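You operate a simulated robot arm through the tools that you are given. There is no shell and no other tool. Be economical: measure what you need, move in short steps, check, and stop when the job is done.

You are at the controls of a simulated two-armed robot. One attempt, no reset.

TASK
Take the cap off the bottle labelled "Carpet Wash" on the left half of the service table and lay it down there.

The check looks at the end state, three seconds after you hand in, the way a careful person would. Anything else that was tipped, shoved, dropped, spilled or broken makes it a failure. Lids that push on must go on centred and level and be pressed home; caps that screw on are set level and turned clockwise until they are tight.

THE ROBOT
Two 7-joint arms with two-finger parallel grippers on one trunk, on a base that drives. Base frame: it is fixed to the floor where the robot stands at the start and does not move with it; the origin is under the middle of the robot, x ahead of it, y to its left, z up. Readings come in m, rad, newtons and seconds.
The left shoulder is at the start at [0.07, 0.188, 1.315], the right one opposite. With the tool pointing down near the work surface each hand reaches from about 0.1 to 0.74 m from the robot's upright axis, wherever it stands, measured 20 degrees to its own side. Payload 3.91 kg a hand.
The tool frame of a hand sits at the grasp point between the pads (the TCP): z along the fingers, y along the line on which they close. The tips reach 0.03 m beyond it. Largest opening 0.11 m; finger width 0.02, thickness 0.01; the body of the gripper, 0.048 by 0.112 m, starts 0.055 m behind the TCP.
Orientation is told as [roll, pitch, yaw] about the base's x, y, z axes, in that order, counted from this pose: with the fingers straight down and closing along the base's y, the tool's x points along the base's -x, its y along +y and its z along -z.

THE INTERFACE
- The arms move only by the tool step_arm. It takes "left_deltas", "right_deltas" or both (then of equal length, played together; a hand with none holds still); each is a list of rows, each an object (a shift or turn left out is 0, a gripper value left out holds the last) with "grip": the gripper command, from -1 (shut) to 1 (fully open), values between in proportion; "translation": the shift along the base's x, y, z in units of 500 mm (1.0 is 500 mm), a list of three; "dr": the turn, a rotation vector about the base's x, y, z in units of 45 degrees (1.0 is 45 degrees), a list of three. In form: [{"grip": grip, "translation": [x, y, z], "dr": [ax, ay, az]}, ...]. A call has 1 to 20 rows; each row is the pose to reach, as a shift and turn from the pose commanded when the call began. A call with a number of a shift or a turn outside -1 to 1 is refused whole. A row lasts 0.2 s, in which the tool goes at most 0.05 m and 0.15 rad; a call with a longer step from one row to the next is refused whole, and so is a gripper value outside its range. Where a pose cannot be reached the arm comes as near as it can. A force on the tool above 40 N (or 10 N above the force at the start of the call, whichever is more), or a blocked arm, ends the call early, and 0.2 s more pass. Each finger travels about 0.072 m/s and halts on what it meets, pressing with about 26 N; the grip force reading is that of the motor and also rises with nothing between the fingers. The clock runs only during rows and for 0.2 s after the last one: add rows that repeat a pose to give the fingers time. It gives the time, the measured TCP pose, the force on the tool (base axes), the opening and the grip force at its end, in the units of the frame above (readings bear some noise), with the torque about the TCP (base axes, N m) and any sound that the robot's microphone picked up.
- Cameras (640 x 400 px; columns grow to the right, rows downward): "scene" is now at [0.1316, -0.0061, 1.5291]; the picture's right is [-0.06, -1.00, -0.00], its down [-0.71, 0.04, -0.71] and it looks along [0.71, -0.04, -0.71] (base axes); focal length 283 px, centre (320, 200). "left" rides on the left gripper at [0.072, -0.017, -0.103] in its tool frame; the picture's right is [0.23, 0.97, 0.00], its down [-0.76, 0.18, -0.62] and it looks along [-0.61, 0.14, 0.78] (tool axes); focal length 222 px, centre (320, 200). "right" rides on the right gripper at [0.072, 0.017, -0.103] in its tool frame; the picture's right is [-0.23, 0.97, 0.00], its down [-0.76, -0.18, -0.62] and it looks along [-0.61, -0.14, 0.78] (tool axes); focal length 222 px, centre (320, 200). There is no depth. A picture from a camera that has moved, and an enlarged one, comes with that camera's place and axes in the base frame and with its lens.
- capture(camera): a new picture of that camera. The clock stands still meanwhile.
- lift_body(by): slides the trunk up (or, below 0, down) by that many m; the arms and the scene camera ride with it, the base frame stays. It gives what a move gives, with no picture.
- roll_base(legs): drives the robot by 1 to 6 legs, each [ahead, turn to the left] in m and rad, along the robot's own axes; the way and the turn of a leg run together, so that a leg with both is an arc; at most 1.5 m and 3.142 rad a leg. The arms and the cameras ride along, it lands a little off, and it stops where it bumps. It gives what a move gives.
- aim_head(pan, tilt): turns the head with the scene camera to pan (to the left, within 1.501 rad either way) and tilt (down, from -0.506 to 1.204), counted from straight ahead of the robot. It gives what a move gives.
- enlarge(camera, box): a new picture of the part [left, top, right, bottom] of that camera's present view, enlarged. The clock stands still meanwhile.
- job_done(): hands the job in; it is judged then, once.

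Go step by step. Nothing tells you exact positions but the pictures and the camera data: compare them with the known pose of the tool, close in by small moves and look again before you grip or let go. The budget is 120 turns and 88 pictures, counting those below and the enlarged ones. Unless the task says otherwise, let go and move clear before handing in, and close with one line.

The tools are called after "Call:" as a command line: name --argument value ..., lists and objects as JSON in quotes. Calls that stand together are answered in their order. step_arm: Moves the arms, as the interface text tells. Its arguments: {"type":"object","properties":{"left_deltas":{"type":"array","items":{"type":"object","properties":{"grip":{"type":"number"},"translation":{"type":"array","items":{"type":"number"}},"dr":{"type":"array","items":{"type":"number"}}}}},"right_deltas":{"type":"array","items":{"type":"object","properties":{"grip":{"type":"number"},"translation":{"type":"array","items":{"type":"number"}},"dr":{"type":"array","items":{"type":"number"}}}}}},"required":[]} The other tools are called the same way: lift_body (by) slides the trunk up or down; roll_base (legs) drives the base; aim_head (pan, tilt) turns the head that bears the scene camera; capture (camera) takes a picture; enlarge (camera, box) takes an enlarged picture of a part of a camera's view; job_done () hands the job in.

At the start:

```text
time_s: 0.0
left_tool_pos: [0.6098, 0.1706, 1.1698]
left_ee_rot: [0.0, 0.001, 0.0]
left_force: [-0.1, 0.4, 0.4]
left_wrist_torque: [-0.03, 0.0, 0.01]
left_width: 0.1099
left_grip_force: 0.0
right_tool_pos: [0.5, -0.2693, 1.229]
right_ee_rot: [0.0, -0.001, -0.001]
right_force: [0.4, -0.7, -0.8]
right_wrist_torque: [0.04, -0.01, 0.02]
right_width: 0.1097
right_grip_force: 0.1
trunk travel left (down, up): [-0.825, 0.115]
robot x, y, heading: [0.0006, 0.0037, -0.0]
head pan, tilt: [-0.056, 0.785]
```

scene: 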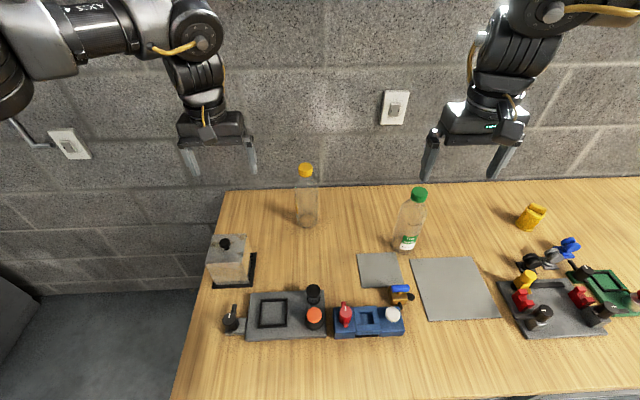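
right: 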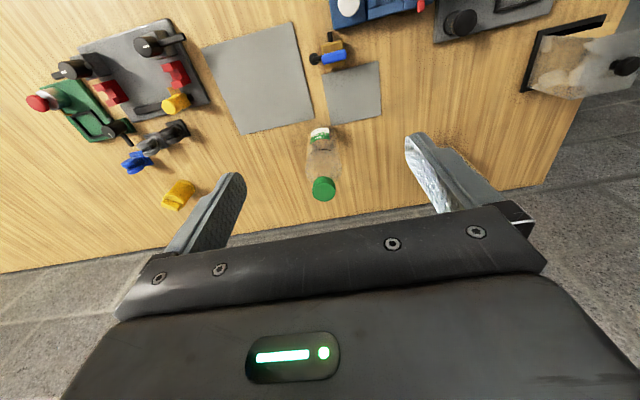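
left: 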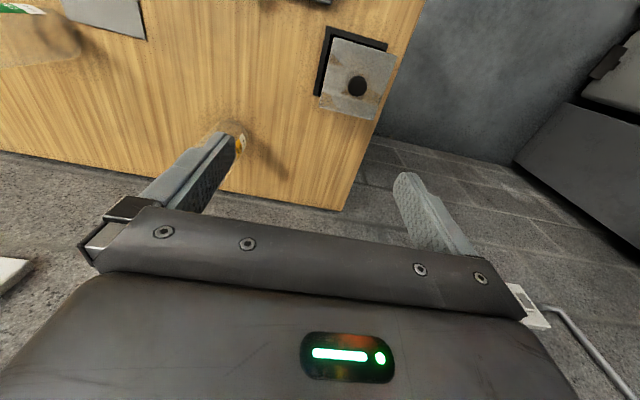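

I see two bottles, one with a yellow cap and one with a green cap. I'll enlarge the picture to read the labels.

Call:
enlarge --camera "scene" --box '[270, 150, 350, 240]'

Call:
enlarge --camera "scene" --box '[370, 180, 450, 270]'

```text
4.44 times, centred on (310, 195) of scene
camera zoom: at [0.1316, -0.0061, 1.5291], right [-0.06, -1.0, 0.0], down [-0.71, 0.04, -0.71], along [0.71, -0.04, -0.71], focal length 1259 px, centre (364, 222)
```

zoom: 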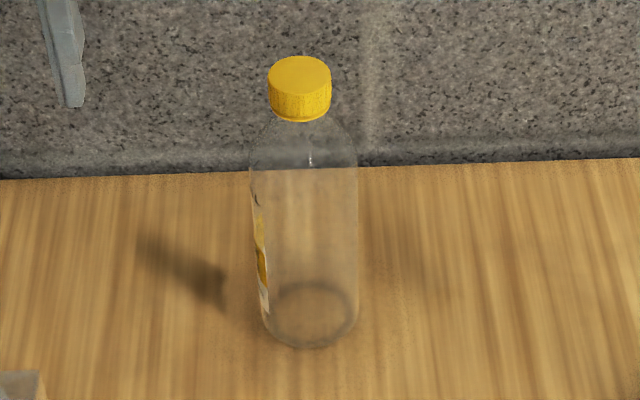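

```text
4.44 times, centred on (410, 225) of scene
camera zoom: at [0.1316, -0.0061, 1.5291], right [-0.06, -1.0, 0.0], down [-0.71, 0.04, -0.71], along [0.71, -0.04, -0.71], focal length 1259 px, centre (-80, 89)
```

zoom: 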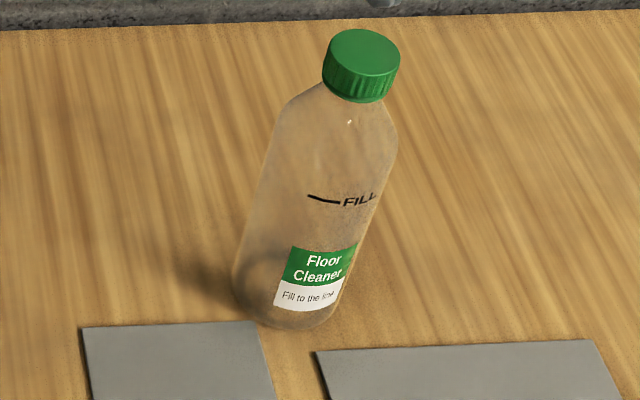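

The green bottle is "Floor Cleaner". The yellow-capped bottle stands at about (0.78, 0.0) with its cap top near z≈1.02, and its label faces +y. I'll bring the left hand camera round to read the label, and check where the table edge is.

Call:
step_arm --left_deltas '[{"translation": [0.0, 0.05, -0.03], "dr": [0, 0, -0.18]}, {"translation": [0.03, 0.1, -0.06], "dr": [0, 0, -0.36]}, {"translation": [0.06, 0.15, -0.09], "dr": [0, 0, -0.54]}, {"translation": [0.1, 0.15, -0.12], "dr": [0, 0, -0.72]}, {"translation": [0.14, 0.15, -0.15], "dr": [0, 0, -0.9]}]'

Call:
aim_head --pan 0.0 --tilt 1.15

Call:
capture --camera "scene"

Call:
capture --camera "left"

```text
time_s: 1.2
left_tool_pos: [0.6804, 0.2432, 1.093]
left_ee_rot: [-0.001, 0.002, -0.708]
left_force: [0.7, -0.1, -0.5]
left_wrist_torque: [-0.03, -0.01, 0.01]
left_width: 0.11
left_grip_force: 0.1
right_tool_pos: [0.5017, -0.269, 1.2274]
right_ee_rot: [0.002, 0.002, 0.001]
right_force: [-0.7, 0.7, 0.5]
right_wrist_torque: [0.03, -0.01, 0.0]
right_width: 0.1098
right_grip_force: 0.1
trunk travel left (down, up): [-0.825, 0.115]
robot x, y, heading: [-0.0011, 0.0002, 0.005]
head pan, tilt: [-0.056, 0.785]
```

```text
time_s: 2.0
left_tool_pos: [0.6795, 0.2451, 1.0948]
left_ee_rot: [0.0, 0.0, -0.705]
left_force: [-0.1, 0.1, -0.5]
left_wrist_torque: [-0.01, 0.01, -0.02]
left_width: 0.1098
left_grip_force: 0.1
right_tool_pos: [0.4994, -0.2679, 1.2274]
right_ee_rot: [0.001, 0.001, 0.0]
right_force: [-1.0, -1.2, 0.3]
right_wrist_torque: [0.05, 0.0, -0.01]
right_width: 0.1102
right_grip_force: 0.1
trunk travel left (down, up): [-0.825, 0.115]
robot x, y, heading: [0.001, -0.0004, -0.001]
head pan, tilt: [0.0, 1.15]
```

```text
82 pictures are left
camera scene: at [0.1096, -0.0011, 1.5032], right [0.0, -1.0, 0.0], down [-0.91, 0.0, -0.41], along [0.41, 0.0, -0.91], focal length 283 px, centre (320, 200)
```

scene: 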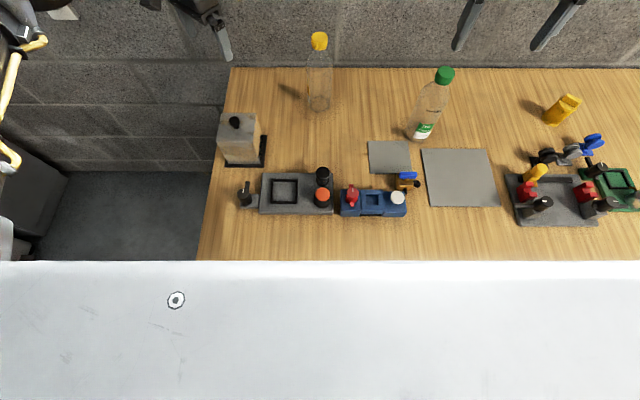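

```text
81 pictures are left
camera left: at [0.6132, 0.2782, 1.1975], right [0.46, 0.89, 0.0], down [0.69, -0.36, 0.62], along [0.55, -0.29, -0.78], focal length 222 px, centre (320, 200)
```

left: 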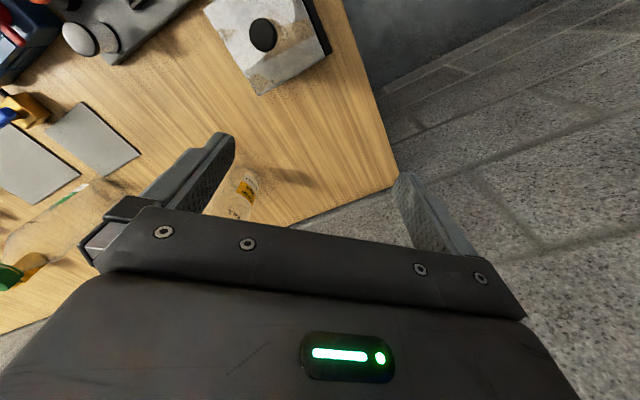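

The bottle's label now shows between the left fingers; I'll enlarge it.

Call:
enlarge --camera "left" --box '[215, 165, 275, 225]'

Call:
enlarge --camera "scene" --box '[200, 20, 440, 270]'

```text
6.67 times, centred on (245, 195) of left
camera zoom: at [0.6132, 0.2782, 1.1975], right [0.46, 0.89, 0.0], down [0.69, -0.36, 0.62], along [0.55, -0.29, -0.78], focal length 1481 px, centre (820, 233)
```

zoom: 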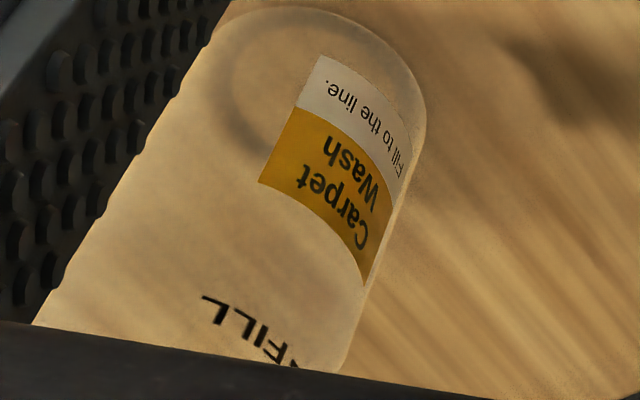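

```text
1.60 times, centred on (320, 145) of scene
camera zoom: at [0.1096, -0.0011, 1.5032], right [0.0, -1.0, 0.0], down [-0.91, 0.0, -0.41], along [0.41, 0.0, -0.91], focal length 453 px, centre (320, 288)
```

zoom: 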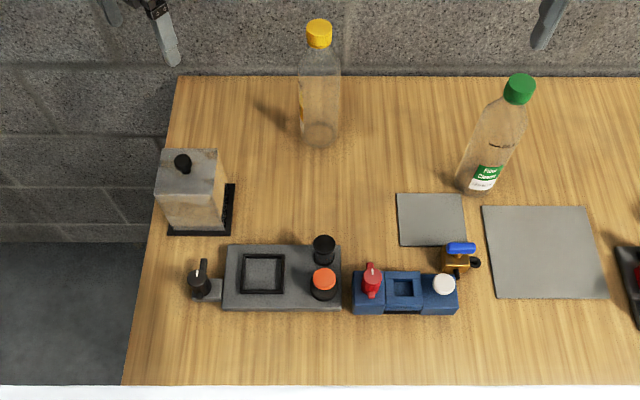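

It is confirmed: the yellow-capped bottle is "Carpet Wash", centred at about (0.781, 0.002) with the cap top at about z=1.017. The plan is for the left hand to hold the body from the front, nearly horizontal, while the right hand turns the cap counter-clockwise from above. First I'll pull the left hand back and turn it.

Call:
step_arm --left_deltas '[{"translation": [-0.04, -0.06, 0], "dr": [0, 0, 0.14]}, {"translation": [-0.09, -0.12, 0], "dr": [0, 0, 0.28]}, {"translation": [-0.14, -0.18, 0], "dr": [0, 0, 0.42]}, {"translation": [-0.18, -0.24, 0], "dr": [0, 0, 0.567]}, {"translation": [-0.22, -0.31, 0], "dr": [0, 0, 0.567]}]'

Call:
step_arm --left_deltas '[{"dr": [-0.045, -0.17, 0]}, {"dr": [-0.09, -0.34, 0]}, {"dr": [-0.135, -0.51, 0]}, {"dr": [-0.18, -0.67, 0]}, {"dr": [-0.22, -0.83, 0]}, {"dr": [-0.25, -0.94, 0]}]'

Call:
step_arm --left_deltas '[{"dr": [-0.045, -0.17, 0]}, {"dr": [-0.09, -0.34, 0]}, {"dr": [-0.135, -0.51, 0]}, {"dr": [-0.153, -0.57, 0]}]'

Call:
aim_head --pan 0.0 --tilt 0.85

Call:
capture --camera "scene"

Call:
capture --camera "left"

```text
time_s: 3.2
left_tool_pos: [0.5683, 0.0861, 1.0955]
left_ee_rot: [0.001, 0.0, -0.26]
left_force: [0.2, 0.3, -0.2]
left_wrist_torque: [0.01, -0.03, -0.01]
left_width: 0.11
left_grip_force: 0.1
right_tool_pos: [0.4995, -0.2695, 1.2284]
right_ee_rot: [0.003, 0.001, 0.001]
right_force: [-0.2, 0.0, -0.8]
right_wrist_torque: [0.03, -0.01, -0.02]
right_width: 0.1098
right_grip_force: 0.1
trunk travel left (down, up): [-0.825, 0.115]
robot x, y, heading: [0.0025, 0.0004, 0.002]
head pan, tilt: [0.0, 1.15]
```

```text
time_s: 4.6
left_tool_pos: [0.57, 0.0893, 1.0958]
left_ee_rot: [0.002, -0.768, -0.263]
left_force: [-1.0, 0.1, 0.0]
left_wrist_torque: [-0.03, -0.01, 0.02]
left_width: 0.11
left_grip_force: 0.0
right_tool_pos: [0.5007, -0.268, 1.2289]
right_ee_rot: [0.0, 0.001, -0.001]
right_force: [-0.3, -0.5, 0.6]
right_wrist_torque: [0.02, 0.0, -0.01]
right_width: 0.11
right_grip_force: 0.0
trunk travel left (down, up): [-0.825, 0.115]
robot x, y, heading: [0.0011, -0.0006, 0.001]
head pan, tilt: [0.0, 1.15]
```

```text
time_s: 5.6
left_tool_pos: [0.5574, 0.0572, 1.0906]
left_ee_rot: [-0.045, -1.157, -0.257]
left_force: [-0.1, -0.3, 0.0]
left_wrist_torque: [0.06, -0.05, 0.02]
left_width: 0.1101
left_grip_force: 0.1
left hand out of reach, approached as far as the arm can: row 3, 4
right_tool_pos: [0.5009, -0.2718, 1.2272]
right_ee_rot: [0.003, -0.001, -0.003]
right_force: [0.8, -0.5, 0.5]
right_wrist_torque: [0.06, -0.03, 0.0]
right_width: 0.1096
right_grip_force: 0.1
trunk travel left (down, up): [-0.825, 0.115]
robot x, y, heading: [-0.0001, -0.0051, 0.001]
head pan, tilt: [0.0, 1.15]
```

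```text
time_s: 6.4
left_tool_pos: [0.5578, 0.0631, 1.0892]
left_ee_rot: [-0.056, -1.156, -0.246]
left_force: [-0.2, -0.1, -0.4]
left_wrist_torque: [0.01, -0.01, 0.0]
left_width: 0.1099
left_grip_force: 0.0
right_tool_pos: [0.5, -0.2683, 1.2294]
right_ee_rot: [-0.001, -0.001, 0.001]
right_force: [-0.7, 0.3, 0.4]
right_wrist_torque: [0.03, -0.01, -0.01]
right_width: 0.11
right_grip_force: 0.1
trunk travel left (down, up): [-0.825, 0.115]
robot x, y, heading: [0.0025, 0.0008, 0.001]
head pan, tilt: [0.0, 0.85]
```

```text
78 pictures are left
camera scene: at [0.1286, -0.001, 1.5239], right [0.0, -1.0, 0.0], down [-0.75, 0.0, -0.66], along [0.66, 0.0, -0.75], focal length 283 px, centre (320, 200)
```

scene: 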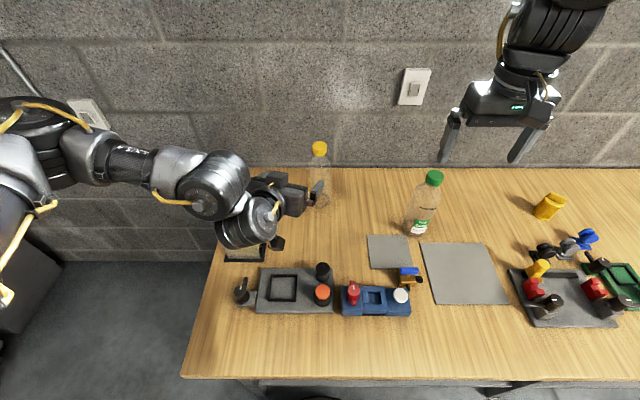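

```text
77 pictures are left
camera left: at [0.4345, 0.081, 1.0654], right [0.2, 0.95, -0.23], down [-0.19, 0.27, 0.94], along [0.96, -0.14, 0.24], focal length 222 px, centre (320, 200)
```

left: 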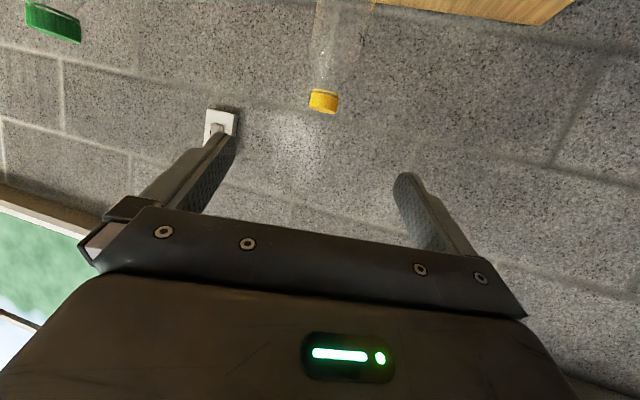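

The left arm hit a wrist limit close in, and reaching further out should ease that. I'll move to the pre-grasp point about 14 cm short of the bottle.

Call:
step_arm --left_deltas '[{"translation": [0.04, -0.02, -0.06]}, {"translation": [0.08, -0.05, -0.12]}, {"translation": [0.12, -0.08, -0.18]}, {"translation": [0.168, -0.106, -0.254]}, {"translation": [0.168, -0.106, -0.254]}]'

Call:
capture --camera "scene"

Call:
capture --camera "left"

```text
time_s: 7.6
left_tool_pos: [0.654, 0.0384, 0.9675]
left_ee_rot: [0.001, -1.229, -0.261]
left_force: [0.1, -0.4, -1.1]
left_wrist_torque: [0.02, -0.02, -0.02]
left_width: 0.11
left_grip_force: 0.1
right_tool_pos: [0.5009, -0.2681, 1.2293]
right_ee_rot: [-0.001, -0.001, 0.0]
right_force: [0.2, -0.6, -0.4]
right_wrist_torque: [-0.02, -0.02, -0.02]
right_width: 0.1099
right_grip_force: 0.2
trunk travel left (down, up): [-0.825, 0.115]
robot x, y, heading: [-0.002, -0.0023, -0.003]
head pan, tilt: [0.0, 0.85]
```

```text
76 pictures are left
camera scene: at [0.1285, -0.0009, 1.524], right [0.0, -1.0, 0.0], down [-0.75, 0.0, -0.66], along [0.66, 0.0, -0.75], focal length 283 px, centre (320, 200)
```

scene: 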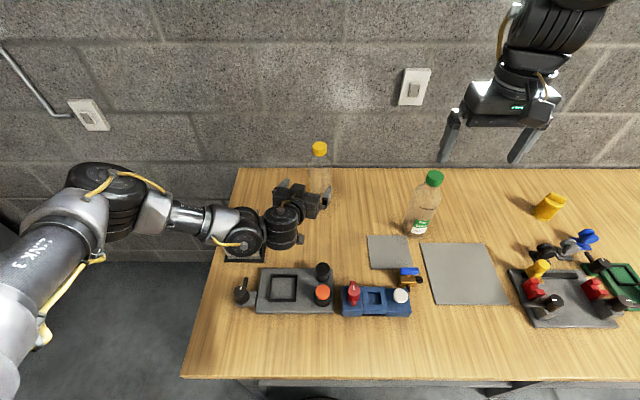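

```text
75 pictures are left
camera left: at [0.5324, 0.0531, 0.9342], right [0.18, 0.96, -0.21], down [-0.27, 0.26, 0.93], along [0.95, -0.1, 0.31], focal length 222 px, centre (320, 200)
```

left: 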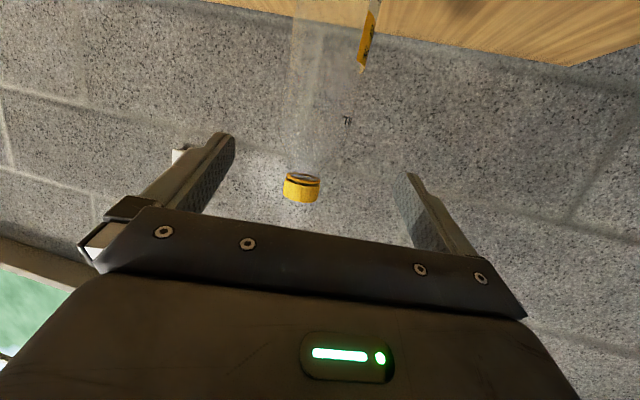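

Pre-grasp is reached, but the forearm would pass close over the jar's knob (top about z=0.92). I'll tilt the tool 10° steeper to raise the wrist, then check alignment.

Call:
step_arm --left_deltas '[{"translation": [0, 0, 0.03], "dr": [0.0288, 0.107, 0]}, {"translation": [-0.004, -0.004, 0.055], "dr": [0.0575, 0.2147, 0]}, {"translation": [-0.004, -0.004, 0.055], "dr": [0.0575, 0.2147, 0]}]'

Call:
enlarge --camera "left" --box '[220, 0, 420, 220]'

Call:
enlarge --camera "scene" --box '[180, 120, 360, 290]'

```text
time_s: 8.4
left_tool_pos: [0.6508, 0.0355, 0.994]
left_ee_rot: [0.002, -1.052, -0.265]
left_force: [-0.6, 0.4, -0.5]
left_wrist_torque: [0.0, -0.01, 0.0]
left_width: 0.1103
left_grip_force: 0.0
right_tool_pos: [0.5012, -0.2689, 1.2285]
right_ee_rot: [-0.001, 0.0, -0.001]
right_force: [-0.3, -0.1, 0.5]
right_wrist_torque: [-0.01, 0.03, 0.01]
right_width: 0.1101
right_grip_force: 0.1
trunk travel left (down, up): [-0.825, 0.115]
robot x, y, heading: [0.0012, -0.0004, 0.002]
head pan, tilt: [0.0, 0.85]
```

```text
1.82 times, centred on (320, 110) of left
camera zoom: at [0.526, 0.0514, 0.9832], right [0.14, 0.97, -0.2], down [-0.11, 0.21, 0.97], along [0.98, -0.12, 0.14], focal length 404 px, centre (320, 364)
```

zoom: 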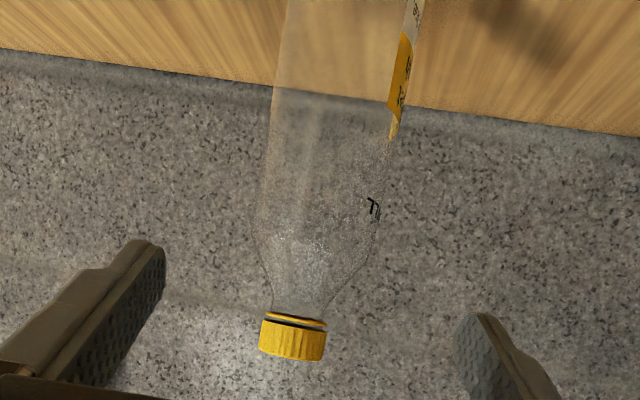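

```text
2.35 times, centred on (270, 205) of scene
camera zoom: at [0.1289, -0.0018, 1.5239], right [0.0, -1.0, 0.0], down [-0.75, 0.0, -0.66], along [0.66, 0.0, -0.75], focal length 667 px, centre (438, 188)
```

zoom: 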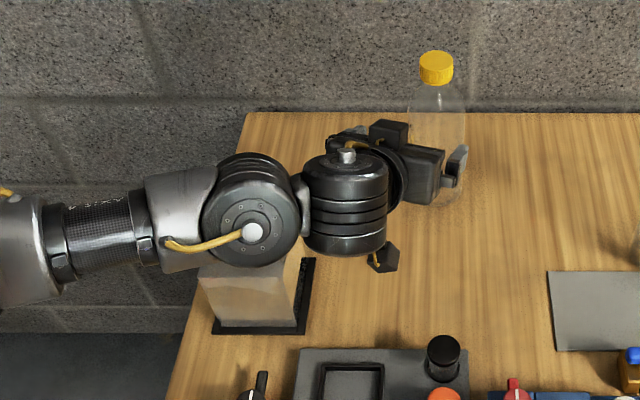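

The bottle sits centred between the left fingers, and the forearm should clear the jar by about 4 cm. I'll advance along the tool axis to surround the body at z≈0.907.

Call:
step_arm --left_deltas '[{"translation": [0.04, -0.01, -0.03]}, {"translation": [0.08, -0.021, -0.06]}, {"translation": [0.12, -0.031, -0.09]}, {"translation": [0.16, -0.041, -0.12]}, {"translation": [0.16, -0.041, -0.12]}]'

Call:
enlarge --camera "scene" --box '[180, 120, 360, 290]'

Call:
capture --camera "left"

```text
time_s: 9.6
left_tool_pos: [0.7318, 0.0148, 0.9342]
left_ee_rot: [0.003, -1.052, -0.262]
left_force: [-0.3, -0.8, 1.2]
left_wrist_torque: [0.0, 0.02, 0.01]
left_width: 0.1099
left_grip_force: 0.1
right_tool_pos: [0.5002, -0.2683, 1.2294]
right_ee_rot: [-0.001, 0.0, -0.001]
right_force: [-0.7, -0.2, -0.2]
right_wrist_torque: [-0.01, 0.02, 0.0]
right_width: 0.1098
right_grip_force: 0.1
trunk travel left (down, up): [-0.825, 0.115]
robot x, y, heading: [0.0002, 0.0008, -0.002]
head pan, tilt: [0.0, 0.85]
```

```text
2.35 times, centred on (270, 205) of scene
camera zoom: at [0.1283, -0.0012, 1.524], right [0.0, -1.0, 0.0], down [-0.75, 0.0, -0.66], along [0.66, 0.0, -0.75], focal length 667 px, centre (438, 188)
```

zoom: 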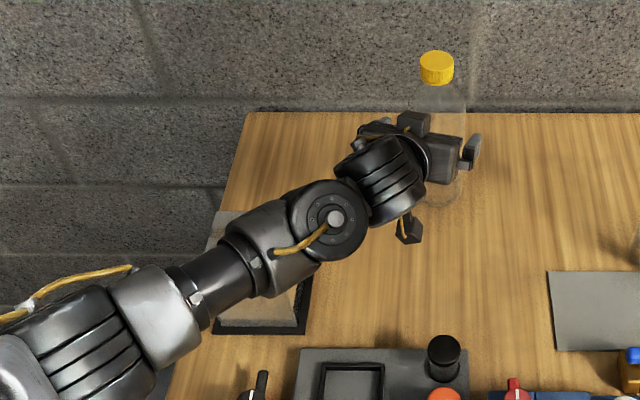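

```text
71 pictures are left
camera left: at [0.6057, 0.0304, 0.9227], right [0.14, 0.97, -0.2], down [-0.11, 0.21, 0.97], along [0.98, -0.12, 0.14], focal length 222 px, centre (320, 200)
```

left: 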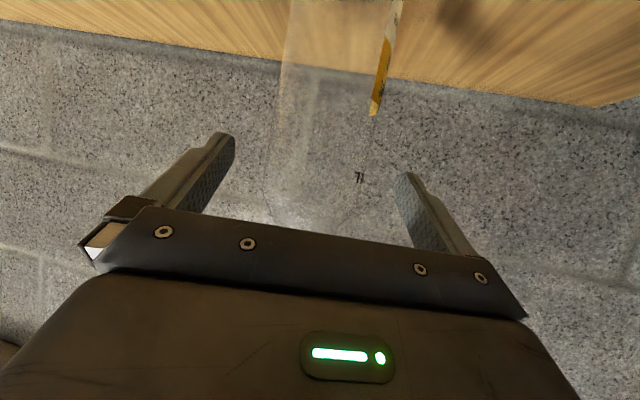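

Still centred and clear. I'll advance the last few centimetres and close on the body.

Call:
step_arm --left_deltas '[{"translation": [0.037, -0.009, -0.027]}, {"translation": [0.074, -0.019, -0.054]}, {"translation": [0.074, -0.019, -0.054]}]'

Call:
enlarge --camera "left" --box '[180, 0, 460, 260]'

Call:
enlarge --camera "scene" --box '[230, 120, 370, 250]'

```text
time_s: 10.4
left_tool_pos: [0.7678, 0.0051, 0.9079]
left_ee_rot: [0.001, -1.056, -0.261]
left_force: [0.2, -0.3, 0.4]
left_wrist_torque: [-0.02, -0.03, 0.01]
left_width: 0.1103
left_grip_force: 0.0
right_tool_pos: [0.4996, -0.2681, 1.2291]
right_ee_rot: [0.0, 0.0, -0.001]
right_force: [-0.6, 0.5, 0.2]
right_wrist_torque: [-0.02, -0.02, 0.03]
right_width: 0.11
right_grip_force: 0.0
trunk travel left (down, up): [-0.825, 0.115]
robot x, y, heading: [0.0003, -0.0003, -0.004]
head pan, tilt: [0.0, 0.85]
```

```text
1.54 times, centred on (320, 130) of left
camera zoom: at [0.6429, 0.0213, 0.8956], right [0.14, 0.97, -0.2], down [-0.11, 0.21, 0.97], along [0.98, -0.12, 0.14], focal length 342 px, centre (320, 308)
```

zoom: 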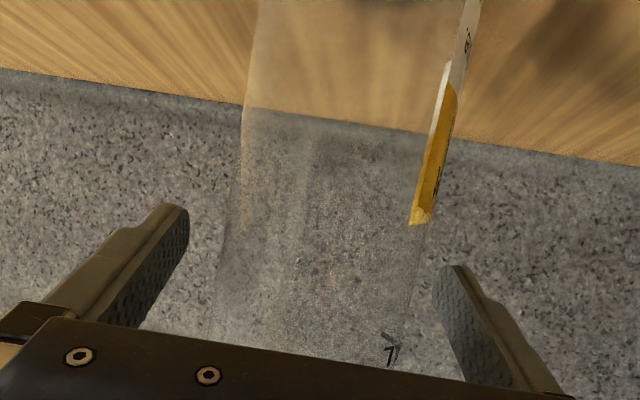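

```text
3.08 times, centred on (300, 185) of scene
camera zoom: at [0.128, -0.0006, 1.524], right [0.0, -1.0, 0.0], down [-0.75, 0.0, -0.66], along [0.66, 0.0, -0.75], focal length 872 px, centre (382, 246)
```

zoom: 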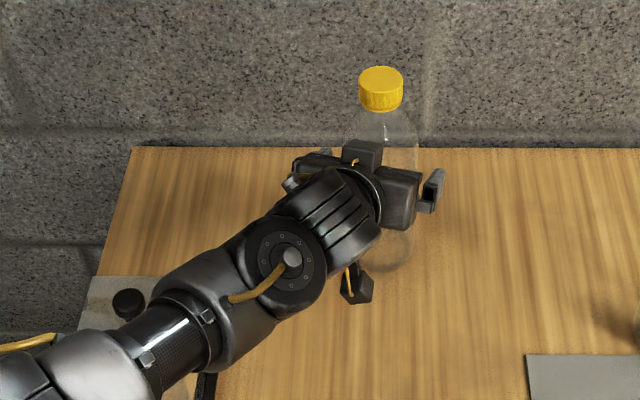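

The fingers straddle the body evenly, so I'll close the left gripper.

Call:
step_arm --left_deltas '[{"grip": 0.5}, {"grip": 0.3}, {"grip": 0.0}, {"grip": -1}, {"grip": -1}, {"grip": -1}]'

Call:
enlarge --camera "scene" --box '[230, 120, 370, 250]'

```text
time_s: 11.8
left_tool_pos: [0.77, 0.0044, 0.9063]
left_ee_rot: [0.001, -1.053, -0.262]
left_force: [0.0, -0.2, 0.5]
left_wrist_torque: [0.0, -0.01, 0.02]
left_width: 0.0742
left_grip_force: 25.4
right_tool_pos: [0.5003, -0.2688, 1.2284]
right_ee_rot: [-0.002, 0.0, -0.001]
right_force: [-0.2, 0.1, 0.3]
right_wrist_torque: [0.0, 0.01, -0.02]
right_width: 0.11
right_grip_force: 0.0
trunk travel left (down, up): [-0.825, 0.115]
robot x, y, heading: [-0.0018, -0.001, 0.007]
head pan, tilt: [0.0, 0.85]
```

```text
3.08 times, centred on (300, 185) of scene
camera zoom: at [0.1286, -0.0016, 1.5239], right [0.0, -1.0, 0.0], down [-0.75, 0.0, -0.66], along [0.66, 0.0, -0.75], focal length 872 px, centre (382, 246)
```

zoom: 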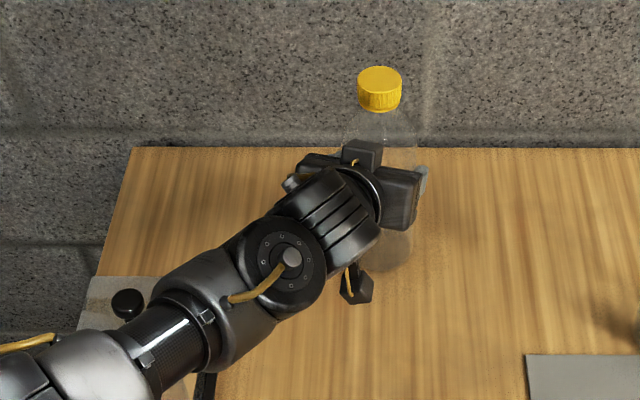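

The bottle is gripped firmly (width 0.074 m) and has not moved. Now I'll bring the right hand above the cap, yawed about −40° for a counter-clockwise stroke, with a partly closed gripper.

Call:
step_arm --right_deltas '[{"translation": [0.06, 0.056, 0], "dr": [0, 0, -0.1], "grip": 0.2}, {"translation": [0.12, 0.112, 0], "dr": [0, 0, -0.2], "grip": 0.2}, {"translation": [0.18, 0.168, 0], "dr": [0, 0, -0.3], "grip": 0.2}, {"translation": [0.24, 0.224, 0], "dr": [0, 0, -0.4], "grip": 0.2}, {"translation": [0.3, 0.28, 0], "dr": [0, 0, -0.5], "grip": 0.2}, {"translation": [0.36, 0.336, 0], "dr": [0, 0, -0.6], "grip": 0.2}, {"translation": [0.42, 0.4, -0.04], "dr": [0, 0, -0.7], "grip": 0.2}, {"translation": [0.48, 0.46, -0.07], "dr": [0, 0, -0.8], "grip": 0.2}, {"translation": [0.53, 0.51, -0.11], "dr": [0, 0, -0.89], "grip": 0.2}, {"translation": [0.564, 0.54, -0.14], "dr": [0, 0, -0.89], "grip": 0.2}, {"translation": [0.564, 0.54, -0.14], "dr": [0, 0, -0.89], "grip": 0.2}]'

Call:
capture --camera "scene"

Call:
capture --camera "right"

```text
time_s: 14.2
left_tool_pos: [0.7687, 0.0051, 0.9075]
left_ee_rot: [0.0, -1.052, -0.261]
left_force: [0.6, 0.8, 0.2]
left_wrist_torque: [-0.02, 0.0, 0.0]
left_width: 0.0745
left_grip_force: 26.2
right_tool_pos: [0.6671, -0.0494, 1.1515]
right_ee_rot: [0.001, -0.001, -0.7]
right_force: [-0.3, 0.2, 0.1]
right_wrist_torque: [-0.01, -0.06, -0.02]
right_width: 0.0658
right_grip_force: 0.0
right hand out of reach, approached as far as the arm can: row 6, 7, 8, 9, 10, 11
trunk travel left (down, up): [-0.825, 0.115]
robot x, y, heading: [0.001, 0.0024, -0.002]
head pan, tilt: [0.0, 0.85]
```

```text
67 pictures are left
camera scene: at [0.1287, -0.0008, 1.5239], right [0.0, -1.0, 0.0], down [-0.75, 0.0, -0.66], along [0.66, 0.0, -0.75], focal length 283 px, centre (320, 200)
```

scene: 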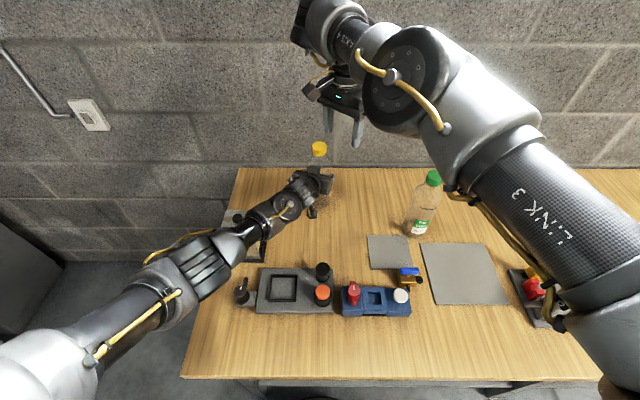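

```text
66 pictures are left
camera right: at [0.621, 0.0096, 1.2547], right [0.8, 0.6, 0.0], down [0.47, -0.63, 0.62], along [0.37, -0.5, -0.78], focal length 222 px, centre (320, 200)
```

right: 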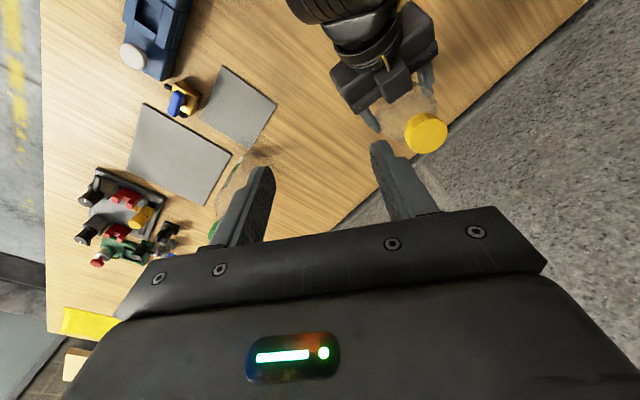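

The right arm falls about 12 cm short of the cap. Instead I'll lift the bottle slightly with the left hand and bring it nearer, uncap it in the air, and set it back. First the right hand moves away and the left lifts the bottle a little.

Call:
step_arm --right_deltas '[{"translation": [-0.08, -0.05, 0.03]}, {"translation": [-0.16, -0.1, 0.06]}, {"translation": [-0.24, -0.15, 0.09]}, {"translation": [-0.32, -0.2, 0.12]}, {"translation": [-0.38, -0.25, 0.15]}, {"translation": [-0.444, -0.302, 0.182]}, {"translation": [-0.444, -0.302, 0.182]}]'

Call:
step_arm --left_deltas '[{"translation": [0, 0, 0.02]}, {"translation": [0, 0, 0.04]}, {"translation": [0, 0, 0.06]}, {"translation": [0, 0, 0.06]}]'

Call:
enlarge --camera "scene" --box '[230, 120, 370, 250]'

Call:
capture --camera "right"

```text
time_s: 15.8
left_tool_pos: [0.7673, 0.0111, 0.9076]
left_ee_rot: [-0.003, -1.053, -0.254]
left_force: [-1.0, 0.9, -1.3]
left_wrist_torque: [-0.06, -0.05, -0.07]
left_width: 0.0746
left_grip_force: 25.6
right_tool_pos: [0.5949, -0.2403, 1.3319]
right_ee_rot: [-0.013, -0.013, -0.681]
right_force: [-0.8, 0.6, -1.3]
right_wrist_torque: [-0.02, -0.1, 0.0]
right_width: 0.0658
right_grip_force: 0.0
right hand out of reach, approached as far as the arm can: row 1, 2, 3, 4, 5, 6, 7
trunk travel left (down, up): [-0.825, 0.115]
robot x, y, heading: [0.0042, -0.0023, 0.004]
head pan, tilt: [0.0, 0.85]
```

```text
time_s: 16.8
left_tool_pos: [0.7696, 0.0047, 0.9359]
left_ee_rot: [0.002, -1.052, -0.261]
left_force: [-0.7, 0.0, -0.3]
left_wrist_torque: [0.01, 0.05, 0.02]
left_width: 0.0743
left_grip_force: 25.9
right_tool_pos: [0.5993, -0.2487, 1.3282]
right_ee_rot: [-0.009, -0.007, -0.685]
right_force: [0.0, -0.2, -0.3]
right_wrist_torque: [0.02, 0.04, -0.02]
right_width: 0.0663
right_grip_force: 0.1
trunk travel left (down, up): [-0.825, 0.115]
robot x, y, heading: [-0.0008, -0.001, -0.005]
head pan, tilt: [0.0, 0.85]
```

```text
3.08 times, centred on (300, 185) of scene
camera zoom: at [0.1313, -0.0023, 1.5236], right [0.0, -1.0, 0.0], down [-0.75, 0.0, -0.66], along [0.66, 0.0, -0.75], focal length 872 px, centre (382, 246)
```

zoom: 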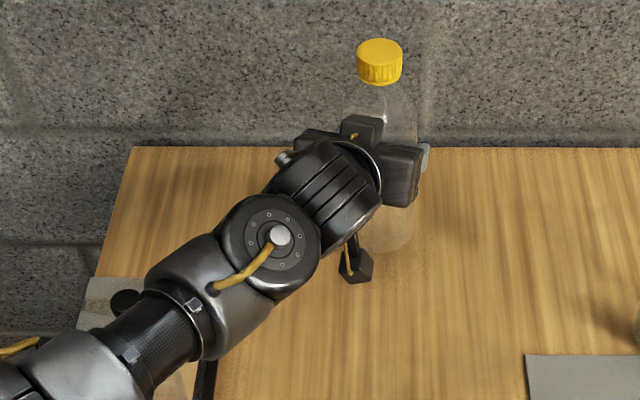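

```text
64 pictures are left
camera right: at [0.5523, -0.1881, 1.4324], right [0.79, 0.61, -0.01], down [0.48, -0.61, 0.63], along [0.38, -0.5, -0.78], focal length 222 px, centre (320, 200)
```

right: 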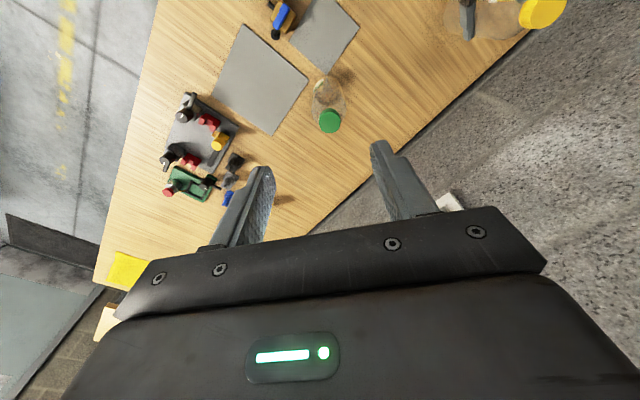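

The bottle lifted cleanly by 3 cm. The right hand ended in an awkward pose, so I'll unwind its yaw and draw it back to see how its commands resolve.

Call:
step_arm --right_deltas '[{"translation": [-0.02, -0.02, 0], "dr": [0, 0, 0.15]}, {"translation": [-0.04, -0.04, 0], "dr": [0, 0, 0.3]}, {"translation": [-0.06, -0.06, 0], "dr": [0, 0, 0.45]}, {"translation": [-0.08, -0.08, 0], "dr": [0, 0, 0.6]}, {"translation": [-0.1, -0.09, 0], "dr": [0, 0, 0.75]}, {"translation": [-0.12, -0.1, 0], "dr": [0, 0, 0.89]}, {"translation": [-0.12, -0.1, 0], "dr": [0, 0, 0.89]}]'

Call:
capture --camera "scene"

```text
time_s: 18.4
left_tool_pos: [0.7704, 0.0041, 0.9375]
left_ee_rot: [0.0, -1.052, -0.262]
left_force: [0.7, -0.5, -0.9]
left_wrist_torque: [0.04, 0.01, -0.01]
left_width: 0.074
left_grip_force: 26.1
right_tool_pos: [0.5379, -0.2972, 1.3256]
right_ee_rot: [-0.001, -0.001, 0.001]
right_force: [-0.2, 0.4, 1.1]
right_wrist_torque: [0.02, -0.02, 0.02]
right_width: 0.0659
right_grip_force: 0.0
trunk travel left (down, up): [-0.825, 0.115]
robot x, y, heading: [-0.0011, -0.0013, 0.002]
head pan, tilt: [0.0, 0.85]
```

```text
63 pictures are left
camera scene: at [0.129, -0.0017, 1.5239], right [0.0, -1.0, 0.0], down [-0.75, 0.0, -0.66], along [0.66, 0.0, -0.75], focal length 283 px, centre (320, 200)
```

scene: 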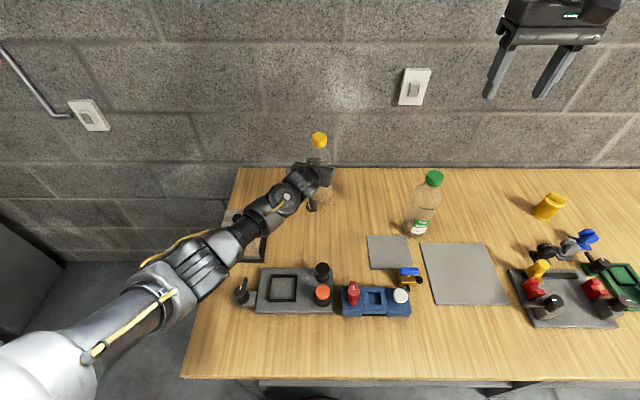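

The right hand is back in a normal pose, clear of everything. Now I'll carry the bottle toward the robot.

Call:
step_arm --left_deltas '[{"translation": [-0.04, -0.005, 0.02]}, {"translation": [-0.09, -0.01, 0.04]}, {"translation": [-0.14, -0.02, 0.04]}, {"translation": [-0.19, -0.03, 0.04]}, {"translation": [-0.24, -0.035, 0.04]}, {"translation": [-0.28, -0.04, 0.04]}, {"translation": [-0.306, -0.04, 0.04]}, {"translation": [-0.306, -0.04, 0.04]}]'

Call:
capture --camera "scene"

Call:
capture --camera "left"

```text
time_s: 20.2
left_tool_pos: [0.6155, -0.0153, 0.9588]
left_ee_rot: [0.002, -1.054, -0.262]
left_force: [0.0, -0.2, -0.7]
left_wrist_torque: [0.01, 0.03, 0.01]
left_width: 0.0741
left_grip_force: 25.8
right_tool_pos: [0.5362, -0.2982, 1.3272]
right_ee_rot: [-0.001, 0.0, 0.001]
right_force: [1.0, -0.4, 0.3]
right_wrist_torque: [-0.01, 0.0, -0.03]
right_width: 0.0661
right_grip_force: 0.1
trunk travel left (down, up): [-0.825, 0.115]
robot x, y, heading: [-0.0002, -0.0022, 0.0]
head pan, tilt: [0.0, 0.85]
```

```text
62 pictures are left
camera scene: at [0.1289, -0.0015, 1.5239], right [0.0, -1.0, 0.0], down [-0.75, 0.0, -0.66], along [0.66, 0.0, -0.75], focal length 283 px, centre (320, 200)
```

scene: 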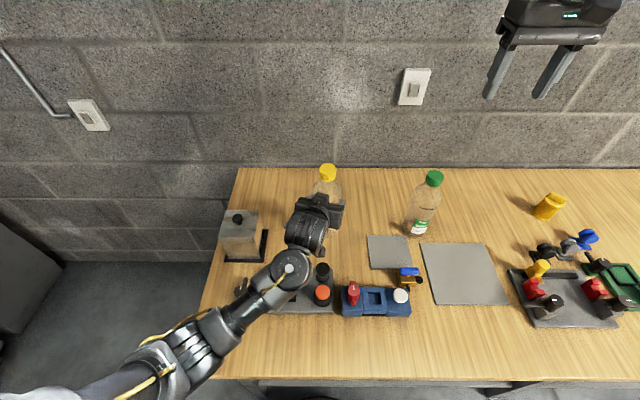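

```text
61 pictures are left
camera left: at [0.4894, 0.0005, 0.9461], right [0.14, 0.97, -0.2], down [-0.11, 0.21, 0.97], along [0.98, -0.12, 0.14], focal length 222 px, centre (320, 200)
```

left: 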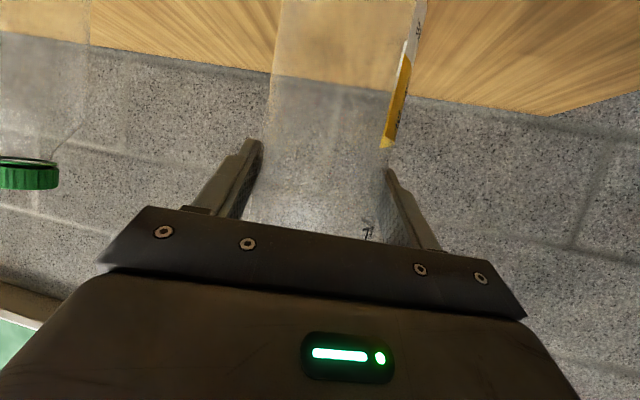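

The bottle is held at about (0.629, −0.019) with the cap at z≈1.045–1.070. I'll bring the right hand over it, high first.

Call:
step_arm --right_deltas '[{"translation": [0.02, 0.07, -0.03], "dr": [0, 0, -0.1]}, {"translation": [0.04, 0.14, -0.06], "dr": [0, 0, -0.2]}, {"translation": [0.07, 0.21, -0.1], "dr": [0, 0, -0.3]}, {"translation": [0.1, 0.28, -0.14], "dr": [0, 0, -0.4]}, {"translation": [0.13, 0.35, -0.18], "dr": [0, 0, -0.5]}, {"translation": [0.15, 0.42, -0.22], "dr": [0, 0, -0.6]}, {"translation": [0.17, 0.49, -0.27], "dr": [0, 0, -0.64]}, {"translation": [0.184, 0.558, -0.314], "dr": [0, 0, -0.64]}, {"translation": [0.184, 0.558, -0.314], "dr": [0, 0, -0.64]}]'

Call:
capture --camera "right"

Call:
capture --camera "scene"

```text
time_s: 22.2
left_tool_pos: [0.615, -0.0161, 0.959]
left_ee_rot: [0.004, -1.052, -0.266]
left_force: [0.3, -0.2, -0.3]
left_wrist_torque: [0.04, 0.03, 0.01]
left_width: 0.0742
left_grip_force: 25.8
right_tool_pos: [0.629, -0.0192, 1.1682]
right_ee_rot: [0.002, -0.001, -0.504]
right_force: [-0.9, -0.3, -0.3]
right_wrist_torque: [0.0, 0.0, 0.02]
right_width: 0.0661
right_grip_force: 0.0
trunk travel left (down, up): [-0.825, 0.115]
robot x, y, heading: [-0.0005, 0.0034, 0.002]
head pan, tilt: [0.0, 0.85]
```

```text
60 pictures are left
camera right: at [0.5731, 0.0307, 1.2735], right [0.67, 0.74, 0.0], down [0.58, -0.52, 0.62], along [0.46, -0.42, -0.78], focal length 222 px, centre (320, 200)
```

right: 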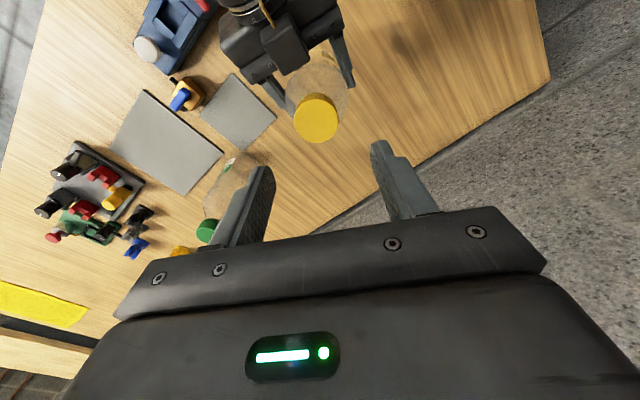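

```text
59 pictures are left
camera scene: at [0.1281, -0.0029, 1.524], right [0.0, -1.0, 0.0], down [-0.75, 0.0, -0.66], along [0.66, 0.0, -0.75], focal length 283 px, centre (320, 200)
```

scene: 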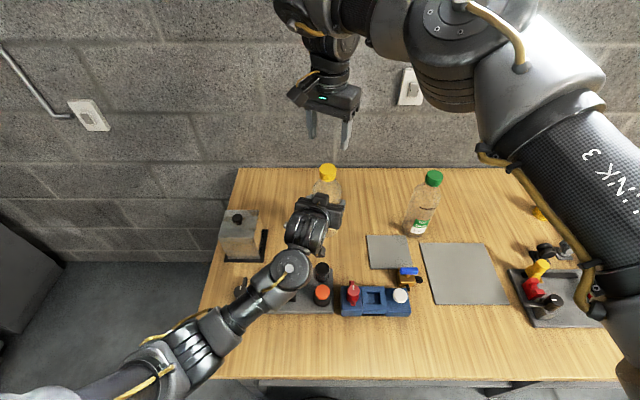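

The right hand is above the cap. I'll descend until the tips are just over the cap top and check the centring.

Call:
step_arm --right_deltas '[{"translation": [0, 0, -0.05]}, {"translation": [0, 0, -0.1]}, {"translation": [0, 0, -0.1]}]'

Call:
capture --camera "right"

Call:
enlarge --camera "scene" --box '[270, 80, 390, 240]'

```text
time_s: 23.0
left_tool_pos: [0.6151, -0.0159, 0.9585]
left_ee_rot: [0.001, -1.053, -0.261]
left_force: [-0.1, 0.1, -0.8]
left_wrist_torque: [-0.02, 0.04, -0.01]
left_width: 0.0743
left_grip_force: 25.7
right_tool_pos: [0.6298, -0.0169, 1.1191]
right_ee_rot: [0.0, 0.0, -0.504]
right_force: [0.2, -0.1, 0.2]
right_wrist_torque: [-0.01, 0.03, -0.03]
right_width: 0.0661
right_grip_force: 0.0
trunk travel left (down, up): [-0.825, 0.115]
robot x, y, heading: [-0.0043, -0.0049, 0.0]
head pan, tilt: [0.0, 0.85]
```

```text
58 pictures are left
camera right: at [0.5725, 0.0326, 1.2241], right [0.67, 0.74, 0.0], down [0.58, -0.52, 0.62], along [0.46, -0.42, -0.78], focal length 222 px, centre (320, 200)
```

right: 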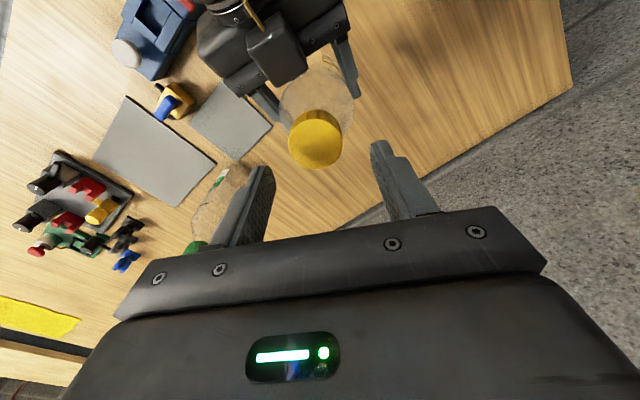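

```text
2.50 times, centred on (330, 160) of scene
camera zoom: at [0.128, -0.0009, 1.524], right [0.0, -1.0, 0.0], down [-0.75, 0.0, -0.66], along [0.66, 0.0, -0.75], focal length 708 px, centre (295, 300)
```

zoom: 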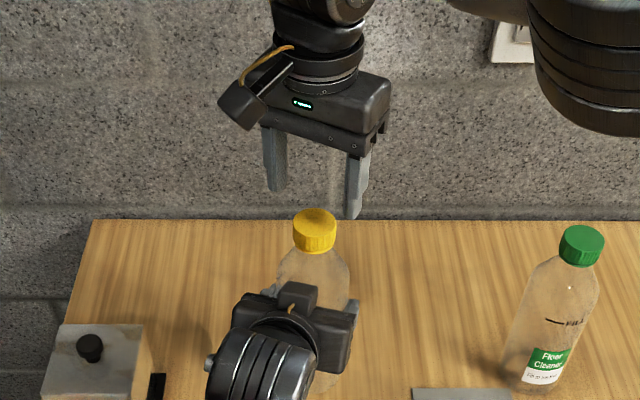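

Call:
enlarge --camera "right" --box '[230, 80, 430, 220]'

```text
2.86 times, centred on (330, 150) of right
camera zoom: at [0.5725, 0.0326, 1.2241], right [0.67, 0.74, 0.0], down [0.58, -0.52, 0.62], along [0.46, -0.42, -0.78], focal length 635 px, centre (291, 343)
```

zoom: 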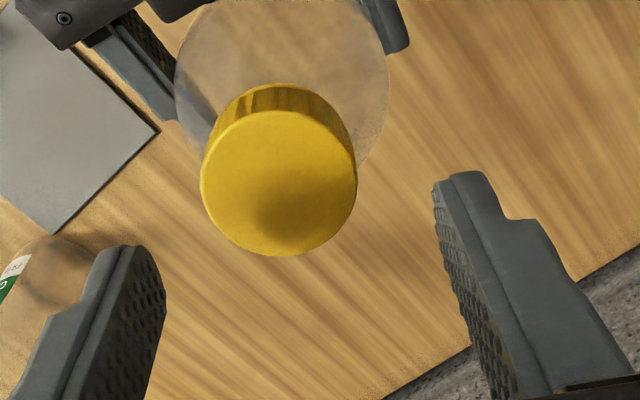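

The cap centre is about (0.624, −0.018), a few mm nearer than the TCP. I'll correct and descend around the cap.

Call:
step_arm --right_deltas '[{"translation": [-0.009, 0.002, -0.03]}, {"translation": [-0.009, 0.002, -0.07]}, {"translation": [-0.009, 0.002, -0.1]}, {"translation": [-0.009, 0.002, -0.1]}]'

Call:
enlarge --camera "right" --box '[230, 80, 430, 220]'

Call:
enlarge --camera "scene" --box '[270, 100, 390, 220]'

```text
time_s: 24.0
left_tool_pos: [0.6152, -0.0153, 0.9584]
left_ee_rot: [0.004, -1.052, -0.263]
left_force: [-0.5, -0.1, -0.3]
left_wrist_torque: [-0.01, 0.0, 0.01]
left_width: 0.0742
left_grip_force: 26.4
right_tool_pos: [0.6254, -0.017, 1.0697]
right_ee_rot: [-0.001, 0.0, -0.503]
right_force: [-0.1, 1.1, 0.7]
right_wrist_torque: [-0.01, -0.03, 0.04]
right_width: 0.0661
right_grip_force: 0.2
trunk travel left (down, up): [-0.825, 0.115]
robot x, y, heading: [0.0014, -0.0007, -0.001]
head pan, tilt: [0.0, 0.85]
```

```text
2.86 times, centred on (330, 150) of right
camera zoom: at [0.568, 0.0327, 1.1731], right [0.67, 0.74, 0.0], down [0.58, -0.52, 0.62], along [0.46, -0.42, -0.78], focal length 635 px, centre (291, 343)
```

zoom: 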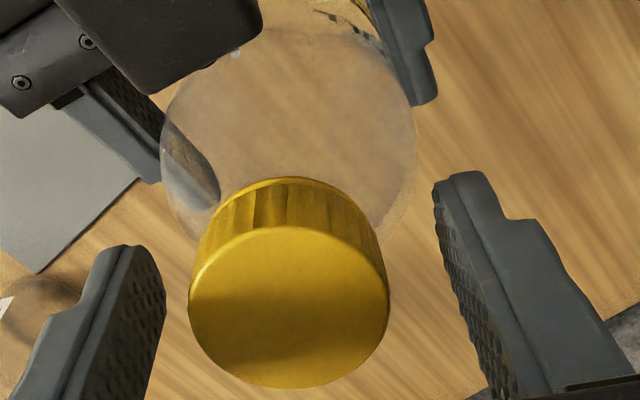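

```text
3.33 times, centred on (330, 160) of scene
camera zoom: at [0.1285, -0.0016, 1.524], right [0.0, -1.0, 0.0], down [-0.75, 0.0, -0.66], along [0.66, 0.0, -0.75], focal length 944 px, centre (287, 333)
```

zoom: 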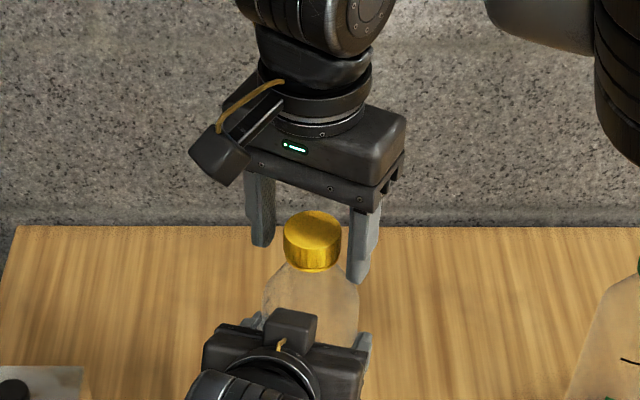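

The TCP is centred on the cap top within 1 mm. I'll close on the cap.

Call:
step_arm --right_deltas '[{"grip": 0.0}, {"grip": -0.2}, {"grip": -0.4}, {"grip": -1}, {"grip": -1}, {"grip": -1}]'

Call:
enlarge --camera "right" --box '[230, 80, 430, 220]'

```text
time_s: 25.4
left_tool_pos: [0.6155, -0.0151, 0.9595]
left_ee_rot: [0.001, -1.052, -0.26]
left_force: [2.2, 5.6, -1.0]
left_wrist_torque: [-0.51, 0.23, 0.06]
left_width: 0.0745
left_grip_force: 25.7
right_tool_pos: [0.6249, -0.0171, 1.0681]
right_ee_rot: [-0.002, 0.0, -0.505]
right_force: [-1.9, -5.0, 0.1]
right_wrist_torque: [-0.07, 0.05, -0.03]
right_width: 0.0422
right_grip_force: 26.1
trunk travel left (down, up): [-0.825, 0.115]
robot x, y, heading: [0.0014, -0.0006, 0.001]
head pan, tilt: [0.0, 0.85]
```

```text
2.86 times, centred on (330, 150) of right
camera zoom: at [0.5683, 0.0327, 1.1732], right [0.67, 0.74, 0.0], down [0.58, -0.52, 0.62], along [0.46, -0.42, -0.78], focal length 635 px, centre (291, 343)
```

zoom: 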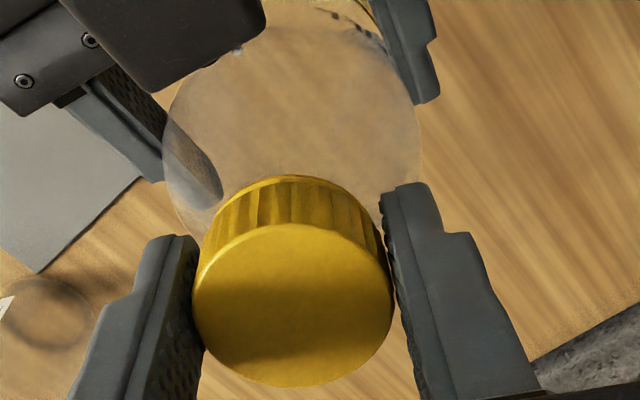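

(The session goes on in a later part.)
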